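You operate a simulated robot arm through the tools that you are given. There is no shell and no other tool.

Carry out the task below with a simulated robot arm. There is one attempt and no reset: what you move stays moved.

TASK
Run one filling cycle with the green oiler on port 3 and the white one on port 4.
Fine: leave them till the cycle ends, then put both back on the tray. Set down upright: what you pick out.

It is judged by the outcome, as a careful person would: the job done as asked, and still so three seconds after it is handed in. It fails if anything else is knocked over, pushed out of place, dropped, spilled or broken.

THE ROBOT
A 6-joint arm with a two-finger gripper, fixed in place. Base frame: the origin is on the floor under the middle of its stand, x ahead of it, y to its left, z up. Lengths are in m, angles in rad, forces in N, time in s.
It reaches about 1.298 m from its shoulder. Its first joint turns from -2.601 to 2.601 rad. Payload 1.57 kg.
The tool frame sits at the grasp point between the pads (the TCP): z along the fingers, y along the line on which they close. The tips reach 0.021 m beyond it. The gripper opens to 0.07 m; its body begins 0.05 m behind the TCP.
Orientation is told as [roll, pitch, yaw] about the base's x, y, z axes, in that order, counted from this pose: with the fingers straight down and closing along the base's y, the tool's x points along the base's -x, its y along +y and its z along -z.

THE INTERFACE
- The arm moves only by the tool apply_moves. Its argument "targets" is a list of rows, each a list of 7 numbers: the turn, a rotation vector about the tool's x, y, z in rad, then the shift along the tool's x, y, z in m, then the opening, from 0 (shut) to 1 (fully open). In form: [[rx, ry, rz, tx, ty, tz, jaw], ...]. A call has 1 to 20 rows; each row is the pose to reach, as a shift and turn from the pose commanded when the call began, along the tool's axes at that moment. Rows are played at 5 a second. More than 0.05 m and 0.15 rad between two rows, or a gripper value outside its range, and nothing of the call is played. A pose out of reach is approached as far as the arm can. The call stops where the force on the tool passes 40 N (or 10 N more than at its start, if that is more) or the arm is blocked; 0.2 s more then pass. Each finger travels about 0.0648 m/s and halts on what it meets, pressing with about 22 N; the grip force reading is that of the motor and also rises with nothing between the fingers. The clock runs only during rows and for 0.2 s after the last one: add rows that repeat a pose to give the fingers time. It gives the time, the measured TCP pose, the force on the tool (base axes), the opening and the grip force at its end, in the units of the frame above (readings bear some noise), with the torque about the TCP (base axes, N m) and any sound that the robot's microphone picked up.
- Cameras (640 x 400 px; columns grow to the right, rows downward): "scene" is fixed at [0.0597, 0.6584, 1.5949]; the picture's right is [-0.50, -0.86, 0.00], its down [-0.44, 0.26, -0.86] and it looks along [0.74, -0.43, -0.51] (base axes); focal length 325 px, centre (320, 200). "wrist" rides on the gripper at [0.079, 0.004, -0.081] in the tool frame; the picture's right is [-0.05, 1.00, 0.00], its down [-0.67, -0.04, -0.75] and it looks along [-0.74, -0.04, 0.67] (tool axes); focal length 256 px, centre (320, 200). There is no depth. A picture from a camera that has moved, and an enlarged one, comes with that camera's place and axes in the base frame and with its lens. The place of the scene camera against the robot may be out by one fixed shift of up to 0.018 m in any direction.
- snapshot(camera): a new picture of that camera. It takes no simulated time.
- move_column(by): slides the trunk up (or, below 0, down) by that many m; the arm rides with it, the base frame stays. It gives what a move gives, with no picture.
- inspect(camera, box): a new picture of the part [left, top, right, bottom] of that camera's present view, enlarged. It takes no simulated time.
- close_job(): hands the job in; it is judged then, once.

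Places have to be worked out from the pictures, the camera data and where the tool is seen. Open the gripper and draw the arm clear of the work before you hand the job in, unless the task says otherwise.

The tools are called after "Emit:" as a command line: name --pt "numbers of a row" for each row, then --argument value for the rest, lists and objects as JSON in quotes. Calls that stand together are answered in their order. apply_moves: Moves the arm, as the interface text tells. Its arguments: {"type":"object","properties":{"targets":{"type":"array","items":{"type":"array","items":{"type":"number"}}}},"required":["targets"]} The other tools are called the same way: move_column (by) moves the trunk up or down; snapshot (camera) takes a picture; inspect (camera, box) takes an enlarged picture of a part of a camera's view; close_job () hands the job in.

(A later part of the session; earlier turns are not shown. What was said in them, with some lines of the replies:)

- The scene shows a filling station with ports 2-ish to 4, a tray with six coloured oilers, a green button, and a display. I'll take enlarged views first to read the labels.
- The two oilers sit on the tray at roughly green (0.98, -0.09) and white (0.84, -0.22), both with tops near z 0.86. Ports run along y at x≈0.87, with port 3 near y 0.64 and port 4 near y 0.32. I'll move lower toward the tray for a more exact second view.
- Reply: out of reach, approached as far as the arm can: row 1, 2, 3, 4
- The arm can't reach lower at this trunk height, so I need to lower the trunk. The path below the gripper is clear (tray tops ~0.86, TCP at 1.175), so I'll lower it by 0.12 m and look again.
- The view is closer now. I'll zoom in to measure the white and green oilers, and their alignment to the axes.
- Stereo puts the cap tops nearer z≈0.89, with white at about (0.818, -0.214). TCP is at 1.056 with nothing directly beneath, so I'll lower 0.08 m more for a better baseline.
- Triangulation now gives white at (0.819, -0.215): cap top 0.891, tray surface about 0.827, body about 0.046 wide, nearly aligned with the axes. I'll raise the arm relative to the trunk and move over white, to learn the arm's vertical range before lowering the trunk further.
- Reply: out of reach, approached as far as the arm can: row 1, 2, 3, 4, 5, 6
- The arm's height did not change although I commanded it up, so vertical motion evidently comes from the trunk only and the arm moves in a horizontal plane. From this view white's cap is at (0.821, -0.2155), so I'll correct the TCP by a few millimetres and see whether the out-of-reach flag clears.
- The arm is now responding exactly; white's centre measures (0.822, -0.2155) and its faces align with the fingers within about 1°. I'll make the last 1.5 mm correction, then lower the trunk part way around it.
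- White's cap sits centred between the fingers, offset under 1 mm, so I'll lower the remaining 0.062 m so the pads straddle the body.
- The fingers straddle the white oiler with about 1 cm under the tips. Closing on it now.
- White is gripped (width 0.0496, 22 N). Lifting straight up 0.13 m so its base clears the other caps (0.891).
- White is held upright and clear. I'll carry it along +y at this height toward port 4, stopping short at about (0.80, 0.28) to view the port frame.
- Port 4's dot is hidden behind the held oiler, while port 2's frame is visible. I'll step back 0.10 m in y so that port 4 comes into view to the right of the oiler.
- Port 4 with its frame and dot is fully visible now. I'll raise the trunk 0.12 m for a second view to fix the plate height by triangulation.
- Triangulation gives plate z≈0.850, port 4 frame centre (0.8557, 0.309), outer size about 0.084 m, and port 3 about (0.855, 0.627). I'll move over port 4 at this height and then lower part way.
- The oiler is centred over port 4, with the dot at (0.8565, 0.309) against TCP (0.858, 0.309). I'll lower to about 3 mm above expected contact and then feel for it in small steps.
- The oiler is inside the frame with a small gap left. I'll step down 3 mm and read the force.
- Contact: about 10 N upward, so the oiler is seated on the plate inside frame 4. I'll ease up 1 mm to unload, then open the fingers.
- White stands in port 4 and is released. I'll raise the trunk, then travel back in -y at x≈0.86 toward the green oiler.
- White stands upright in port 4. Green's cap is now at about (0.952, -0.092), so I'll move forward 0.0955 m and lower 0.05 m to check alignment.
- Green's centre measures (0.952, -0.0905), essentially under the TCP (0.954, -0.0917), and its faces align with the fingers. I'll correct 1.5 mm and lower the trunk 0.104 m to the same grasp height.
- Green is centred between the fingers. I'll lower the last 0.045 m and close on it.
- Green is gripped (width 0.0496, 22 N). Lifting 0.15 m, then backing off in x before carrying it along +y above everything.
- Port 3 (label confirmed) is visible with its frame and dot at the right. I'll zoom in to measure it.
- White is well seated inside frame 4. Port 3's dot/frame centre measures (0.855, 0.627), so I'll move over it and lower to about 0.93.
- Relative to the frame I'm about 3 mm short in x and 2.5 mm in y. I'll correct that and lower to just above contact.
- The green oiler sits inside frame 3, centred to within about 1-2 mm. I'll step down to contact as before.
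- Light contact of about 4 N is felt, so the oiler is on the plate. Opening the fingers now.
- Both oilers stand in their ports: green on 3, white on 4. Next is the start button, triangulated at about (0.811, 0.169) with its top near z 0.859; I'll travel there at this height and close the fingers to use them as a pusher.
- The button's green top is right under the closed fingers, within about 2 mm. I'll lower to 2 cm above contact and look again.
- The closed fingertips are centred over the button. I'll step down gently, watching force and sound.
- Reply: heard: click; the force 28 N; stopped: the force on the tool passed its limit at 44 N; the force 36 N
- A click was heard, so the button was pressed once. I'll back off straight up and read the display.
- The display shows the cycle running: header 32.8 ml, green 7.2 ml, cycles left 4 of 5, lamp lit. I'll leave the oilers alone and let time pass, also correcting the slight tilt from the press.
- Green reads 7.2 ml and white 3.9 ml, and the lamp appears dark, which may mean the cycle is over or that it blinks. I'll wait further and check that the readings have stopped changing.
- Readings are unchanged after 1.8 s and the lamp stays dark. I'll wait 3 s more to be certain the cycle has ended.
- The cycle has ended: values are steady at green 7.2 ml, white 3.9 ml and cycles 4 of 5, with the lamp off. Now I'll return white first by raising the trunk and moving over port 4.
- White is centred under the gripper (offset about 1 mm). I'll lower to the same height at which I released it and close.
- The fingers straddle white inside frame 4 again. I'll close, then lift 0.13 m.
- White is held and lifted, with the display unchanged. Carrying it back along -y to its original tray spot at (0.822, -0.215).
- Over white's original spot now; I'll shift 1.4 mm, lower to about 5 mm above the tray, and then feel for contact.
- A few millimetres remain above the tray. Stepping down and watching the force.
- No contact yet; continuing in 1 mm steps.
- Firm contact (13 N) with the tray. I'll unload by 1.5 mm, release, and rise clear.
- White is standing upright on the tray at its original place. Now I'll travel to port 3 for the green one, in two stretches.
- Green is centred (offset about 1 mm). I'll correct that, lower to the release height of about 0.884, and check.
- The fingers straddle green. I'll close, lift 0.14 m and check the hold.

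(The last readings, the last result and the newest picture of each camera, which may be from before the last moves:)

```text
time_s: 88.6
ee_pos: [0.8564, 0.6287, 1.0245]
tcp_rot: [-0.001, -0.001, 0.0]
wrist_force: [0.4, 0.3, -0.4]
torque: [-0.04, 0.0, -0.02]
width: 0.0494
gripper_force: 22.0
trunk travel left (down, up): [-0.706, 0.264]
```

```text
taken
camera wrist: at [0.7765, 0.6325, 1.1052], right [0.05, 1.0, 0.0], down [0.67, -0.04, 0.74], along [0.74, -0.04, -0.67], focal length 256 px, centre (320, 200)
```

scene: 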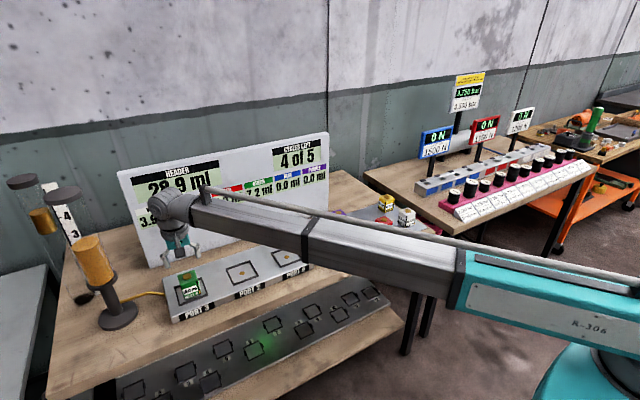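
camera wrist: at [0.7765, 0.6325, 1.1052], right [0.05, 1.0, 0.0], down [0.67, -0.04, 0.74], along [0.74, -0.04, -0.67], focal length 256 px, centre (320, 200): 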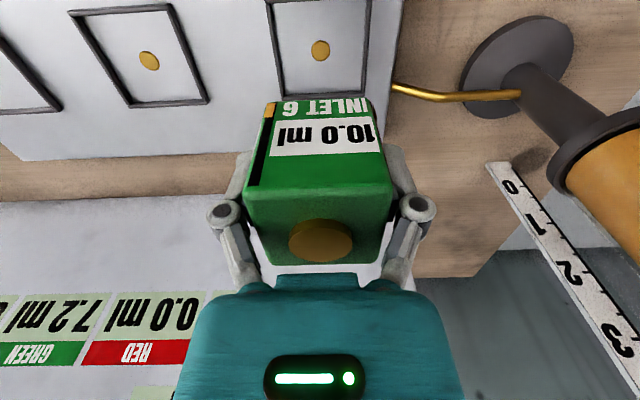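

Green is firmly held. Carrying it along -y at x≈0.856 to y≈-0.09, then forward to its original tray spot.

Emit:
apply_moves --pt "0 0 0 0 -0.03 0 0.3" --pt "0 0 0 0 -0.07 0 0.3" --pt "0 0 0 0 -0.11 0 0.3" --pt "0 0 0 0 -0.15 0 0.3" --pt "0 0 0 0 -0.19 0 0.3" --pt "0 0 0 0 -0.23 0 0.3" --pt "0 0 0 0 -0.27 0 0.3" --pt "0 0 0 0 -0.31 0 0.3" --pt "0 0 0 0 -0.35 0 0.3" --pt "0 0 0 0 -0.39 0 0.3" --pt "0 0 0 0 -0.43 0 0.3" --pt "0 0 0 0 -0.47 0 0.3" --pt "0 0 0 0 -0.51 0 0.3" --pt "0 0 0 0 -0.55 0 0.3" --pt "0 0 0 0 -0.59 0 0.3" --pt "0 0 0 0 -0.63 0 0.3" --pt "0 0 0 0 -0.67 0 0.3" --pt "0 0 0 0 -0.7 0 0.3" --pt "0 0 0 0 -0.719 0 0.3" --pt "0 0 0 0 -0.719 0 0.3"

Emit:
apply_moves --pt "0 0 0 -0.03 0 0 0.3" --pt "0 0 0 -0.065 0 0 0.3" --pt "0 0 0 -0.0965 0 0 0.3" --pt "0 0 0 -0.0965 0 0 0.3"

Emit:
snapshot --camera "wrist"

Emit:
snapshot --camera "scene"

```text
time_s: 92.8
ee_pos: [0.8554, -0.0881, 1.0252]
tcp_rot: [-0.001, 0.003, 0.0]
wrist_force: [0.5, 0.0, -1.2]
torque: [-0.02, 0.0, -0.01]
width: 0.0494
gripper_force: 22.2
trunk travel left (down, up): [-0.706, 0.264]
```

```text
time_s: 93.8
ee_pos: [0.9516, -0.0898, 1.024]
tcp_rot: [0.001, 0.001, 0.0]
wrist_force: [0.3, -0.2, -1.6]
torque: [0.0, -0.02, -0.02]
width: 0.0496
gripper_force: 22.0
trunk travel left (down, up): [-0.706, 0.264]
```

```text
taken
camera wrist: at [0.8708, -0.0869, 1.1053], right [0.05, 1.0, 0.0], down [0.67, -0.04, 0.74], along [0.74, -0.04, -0.67], focal length 256 px, centre (320, 200)
```

wrist: 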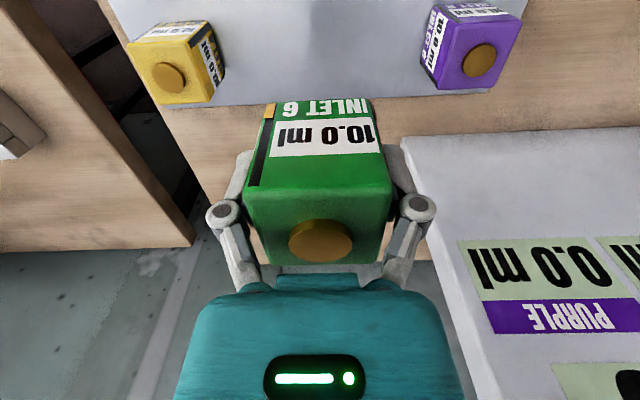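

```text
taken
```

scene: 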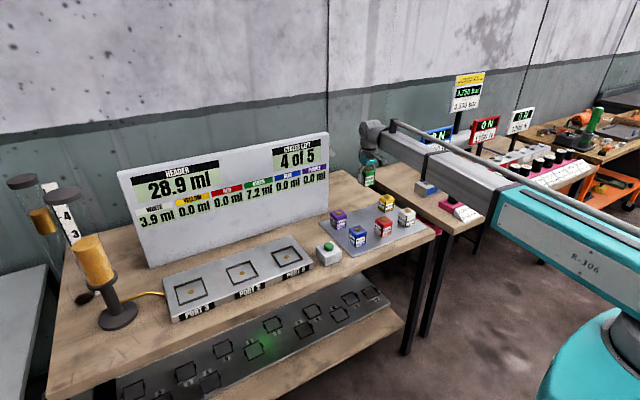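

White is seen upright back on the tray; green is above its own spot. I'll nudge 1.5 mm forward and lower to about 5 mm above the tray.

Emit:
apply_moves --pt "0 0 0 -0.0015 0 0 0.3" --pt "0 0 0 -0.0015 0 0 0.3"

Emit:
move_column --by -0.1575

Emit:
snapshot --camera "wrist"

Emit:
inspect --camera "scene" --box '[310, 160, 450, 260]'

```text
time_s: 94.4
ee_pos: [0.9533, -0.0906, 1.0249]
tcp_rot: [0.0, 0.0, 0.001]
wrist_force: [-0.4, 0.8, -1.1]
torque: [-0.03, 0.03, 0.01]
width: 0.0496
gripper_force: 22.1
trunk travel left (down, up): [-0.706, 0.264]
```

```text
time_s: 96.2
ee_pos: [0.9523, -0.0903, 0.8674]
tcp_rot: [-0.001, 0.001, 0.0]
wrist_force: [0.4, 0.5, -0.8]
torque: [0.0, 0.01, -0.03]
width: 0.0497
gripper_force: 22.3
trunk travel left (down, up): [-0.549, 0.421]
```

```text
taken
camera wrist: at [0.8727, -0.0868, 0.9479], right [0.05, 1.0, 0.0], down [0.67, -0.04, 0.74], along [0.74, -0.04, -0.67], focal length 256 px, centre (320, 200)
```

wrist: 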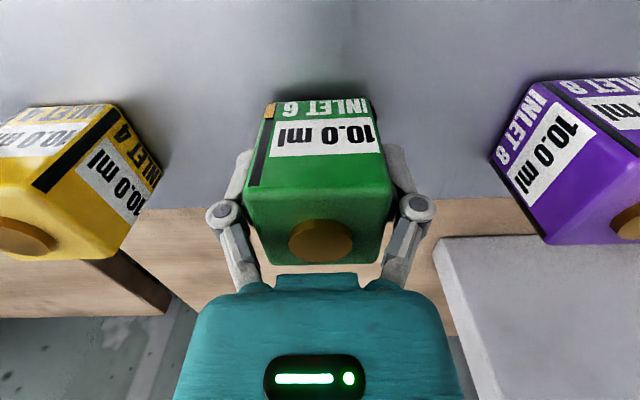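

```text
4.00 times, centred on (380, 210) of scene
camera zoom: at [0.0597, 0.6584, 1.5949], right [-0.5, -0.86, 0.0], down [-0.44, 0.26, -0.86], along [0.74, -0.43, -0.51], focal length 1300 px, centre (80, 160)
```

zoom: 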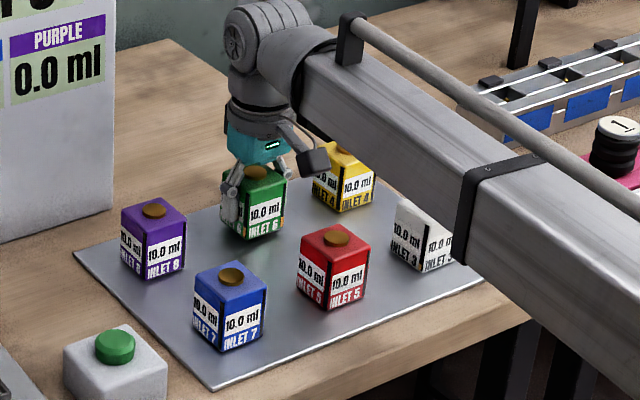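

About 5-6 mm remain, and the forearm stays well above the white oiler. Stepping down to contact.

Emit:
move_column --by -0.005

Emit:
move_column --by -0.001

```text
time_s: 96.8
ee_pos: [0.9525, -0.0897, 0.8629]
tcp_rot: [-0.001, 0.001, -0.001]
wrist_force: [0.7, -0.3, -1.5]
torque: [0.03, 0.0, -0.01]
width: 0.0497
gripper_force: 22.1
trunk travel left (down, up): [-0.544, 0.426]
```

```text
time_s: 97.3
ee_pos: [0.9533, -0.0892, 0.8614]
tcp_rot: [-0.001, 0.0, 0.0]
wrist_force: [0.0, 0.5, -1.2]
torque: [-0.01, -0.05, 0.03]
width: 0.0496
gripper_force: 21.6
trunk travel left (down, up): [-0.543, 0.427]
```

No contact yet; continuing one millimetre at a time.

Emit:
move_column --by -0.001

Emit:
move_column --by -0.0005

```text
time_s: 97.8
ee_pos: [0.9524, -0.0897, 0.8611]
tcp_rot: [0.0, -0.002, -0.001]
wrist_force: [3.7, 0.0, 8.3]
torque: [0.0, -0.01, 0.01]
width: 0.0496
gripper_force: 21.7
trunk travel left (down, up): [-0.542, 0.428]
```

```text
time_s: 98.3
ee_pos: [0.9517, -0.0896, 0.861]
tcp_rot: [0.0, -0.004, -0.001]
wrist_force: [5.4, -1.2, 13.0]
torque: [-0.02, -0.11, -0.03]
width: 0.0496
gripper_force: 21.9
trunk travel left (down, up): [-0.541, 0.429]
```

Green is down on the tray (13 N). I'll unload slightly, open, and rise clear.

Emit:
move_column --by 0.0011

Emit:
apply_moves --pt "0 0 0 0 0 0 0.75" --pt "0 0 0 0 0 0 0.85" --pt "0 0 0 0 0 0 0.97" --pt "0 0 0 0 0 0 0.97"

Emit:
snapshot --camera "wrist"

Emit:
move_column --by 0.2

Emit:
snapshot --camera "wrist"

```text
time_s: 98.8
ee_pos: [0.9522, -0.0896, 0.8611]
tcp_rot: [0.0, 0.0, 0.001]
wrist_force: [0.0, -1.2, 0.9]
torque: [-0.03, -0.06, -0.02]
width: 0.0496
gripper_force: 22.2
trunk travel left (down, up): [-0.543, 0.427]
```

```text
time_s: 99.8
ee_pos: [0.9531, -0.0896, 0.8617]
tcp_rot: [0.001, 0.0, 0.0]
wrist_force: [0.0, 0.0, 0.6]
torque: [-0.02, -0.02, 0.01]
width: 0.0678
gripper_force: 0.1
trunk travel left (down, up): [-0.543, 0.427]
```

```text
taken
camera wrist: at [0.8726, -0.0867, 0.9415], right [0.05, 1.0, 0.0], down [0.67, -0.04, 0.74], along [0.74, -0.04, -0.67], focal length 256 px, centre (320, 200)
```

wrist: 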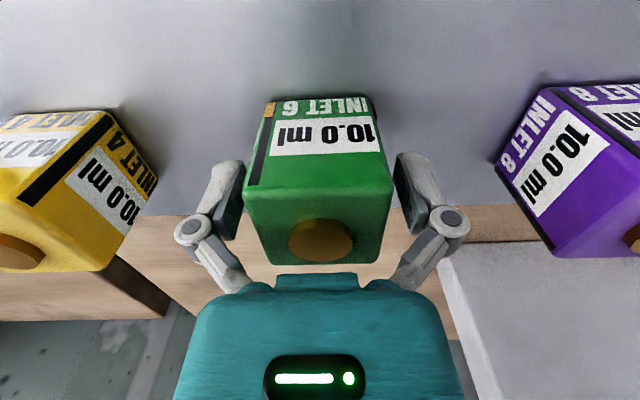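

```text
time_s: 102.0
ee_pos: [0.9534, -0.0894, 1.061]
tcp_rot: [0.001, 0.0, 0.0]
wrist_force: [-0.2, 0.0, -0.1]
torque: [0.01, 0.02, 0.0]
width: 0.0678
gripper_force: 0.1
trunk travel left (down, up): [-0.743, 0.227]
```

```text
taken
camera wrist: at [0.8728, -0.0867, 1.1414], right [0.05, 1.0, 0.0], down [0.67, -0.04, 0.74], along [0.74, -0.04, -0.67], focal length 256 px, centre (320, 200)
```

wrist: 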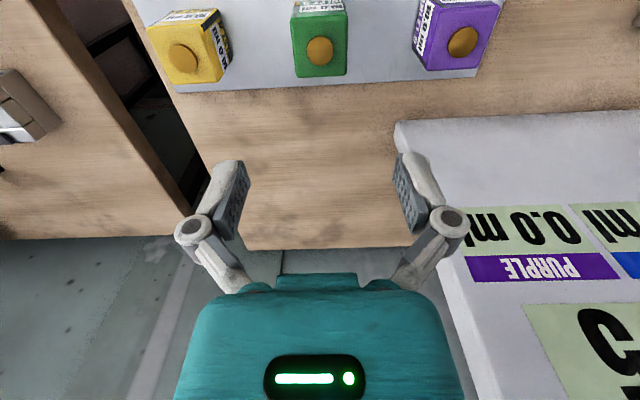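

Green stands upright on the tray. I'll draw the arm back toward the robot, clear of the bench, and take a final look.

Emit:
apply_moves --pt "0 0 0 0.04 0 0 1" --pt "0 0 0 0.08 0 0 1" --pt "0 0 0 0.12 -0.01 0 1" --pt "0 0 0 0.16 -0.02 0 1" --pt "0 0 0 0.2 -0.03 0 1" --pt "0 0 0 0.24 -0.04 0 1" --pt "0 0 0 0.28 -0.04 0 1" --pt "0 0 0 0.28 -0.04 0 1"

Emit:
move_column --by 0.1

Emit:
snapshot --camera "scene"

Emit:
inspect --camera "scene" --box '[300, 170, 460, 270]'

Emit:
snapshot --camera "wrist"

```text
time_s: 103.8
ee_pos: [0.6739, -0.1333, 1.0615]
tcp_rot: [0.002, -0.001, 0.0]
wrist_force: [0.2, 0.0, 0.3]
torque: [0.01, 0.01, 0.0]
width: 0.0699
gripper_force: 0.0
trunk travel left (down, up): [-0.743, 0.227]
```

```text
time_s: 105.1
ee_pos: [0.6725, -0.1327, 1.1618]
tcp_rot: [-0.001, -0.002, -0.001]
wrist_force: [-0.9, -0.1, 0.9]
torque: [0.0, 0.0, 0.0]
width: 0.0701
gripper_force: 0.0
trunk travel left (down, up): [-0.843, 0.127]
```

```text
taken
```

scene: 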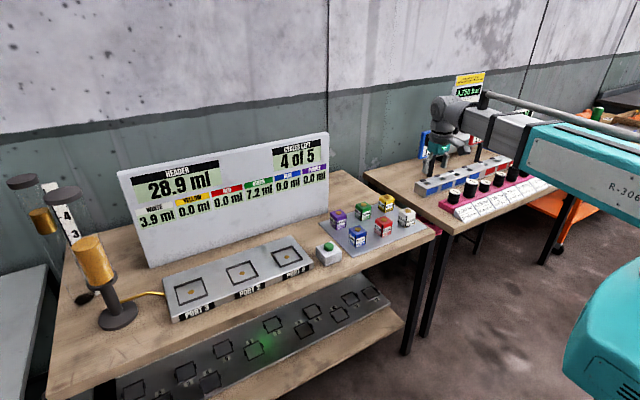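

```text
4.00 times, centred on (380, 220) of scene
camera zoom: at [0.0597, 0.6584, 1.5949], right [-0.5, -0.86, 0.0], down [-0.44, 0.26, -0.86], along [0.74, -0.43, -0.51], focal length 1300 px, centre (80, 120)
```

zoom: 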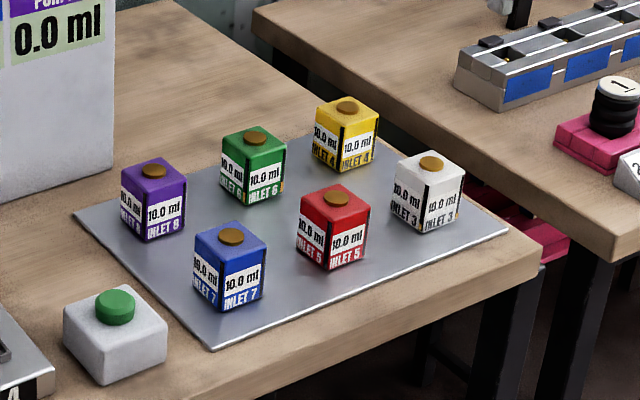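

```text
taken
camera wrist: at [0.5931, -0.1294, 1.2416], right [0.05, 1.0, 0.0], down [0.67, -0.04, 0.74], along [0.74, -0.04, -0.67], focal length 256 px, centre (320, 200)
```

wrist: 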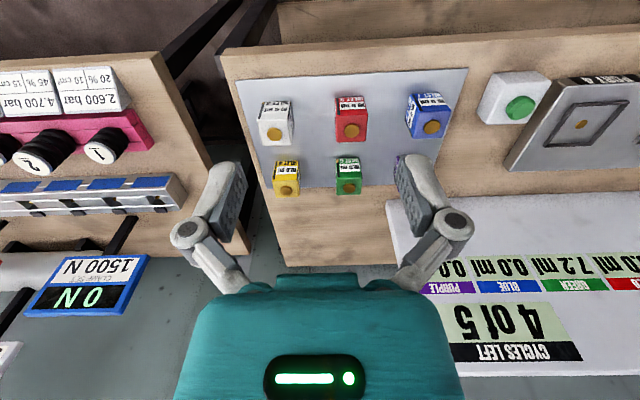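

One cycle has run (4 of 5 left; green 7.2 ml, white 3.9 ml). Both oilers stand upright at their original tray spots, nothing else has moved, and the gripper is open with the arm clear, so I'm handing the job in.

Emit:
close_job

```text
The job is handed in.
```

I ran one filling cycle with the green oiler on port 3 and the white one on port 4. I left both in place until the cycle ended, then put them back on the tray.

- **Cycle:** I pressed the start button once and heard it click. The counter went from 5 of 5 to 4 of 5. The display settled at 7.2 ml for green and 3.9 ml for white. The readings didn't change for about 5 seconds, and the lamp was off before I moved anything.
- **Oilers:** both stand upright at their original spots on the tray, and the final pictures show nothing else moved or knocked over.
- **Arm:** the gripper is open and the arm is drawn back clear of the bench.

The job is handed in; I haven't seen the verdict.
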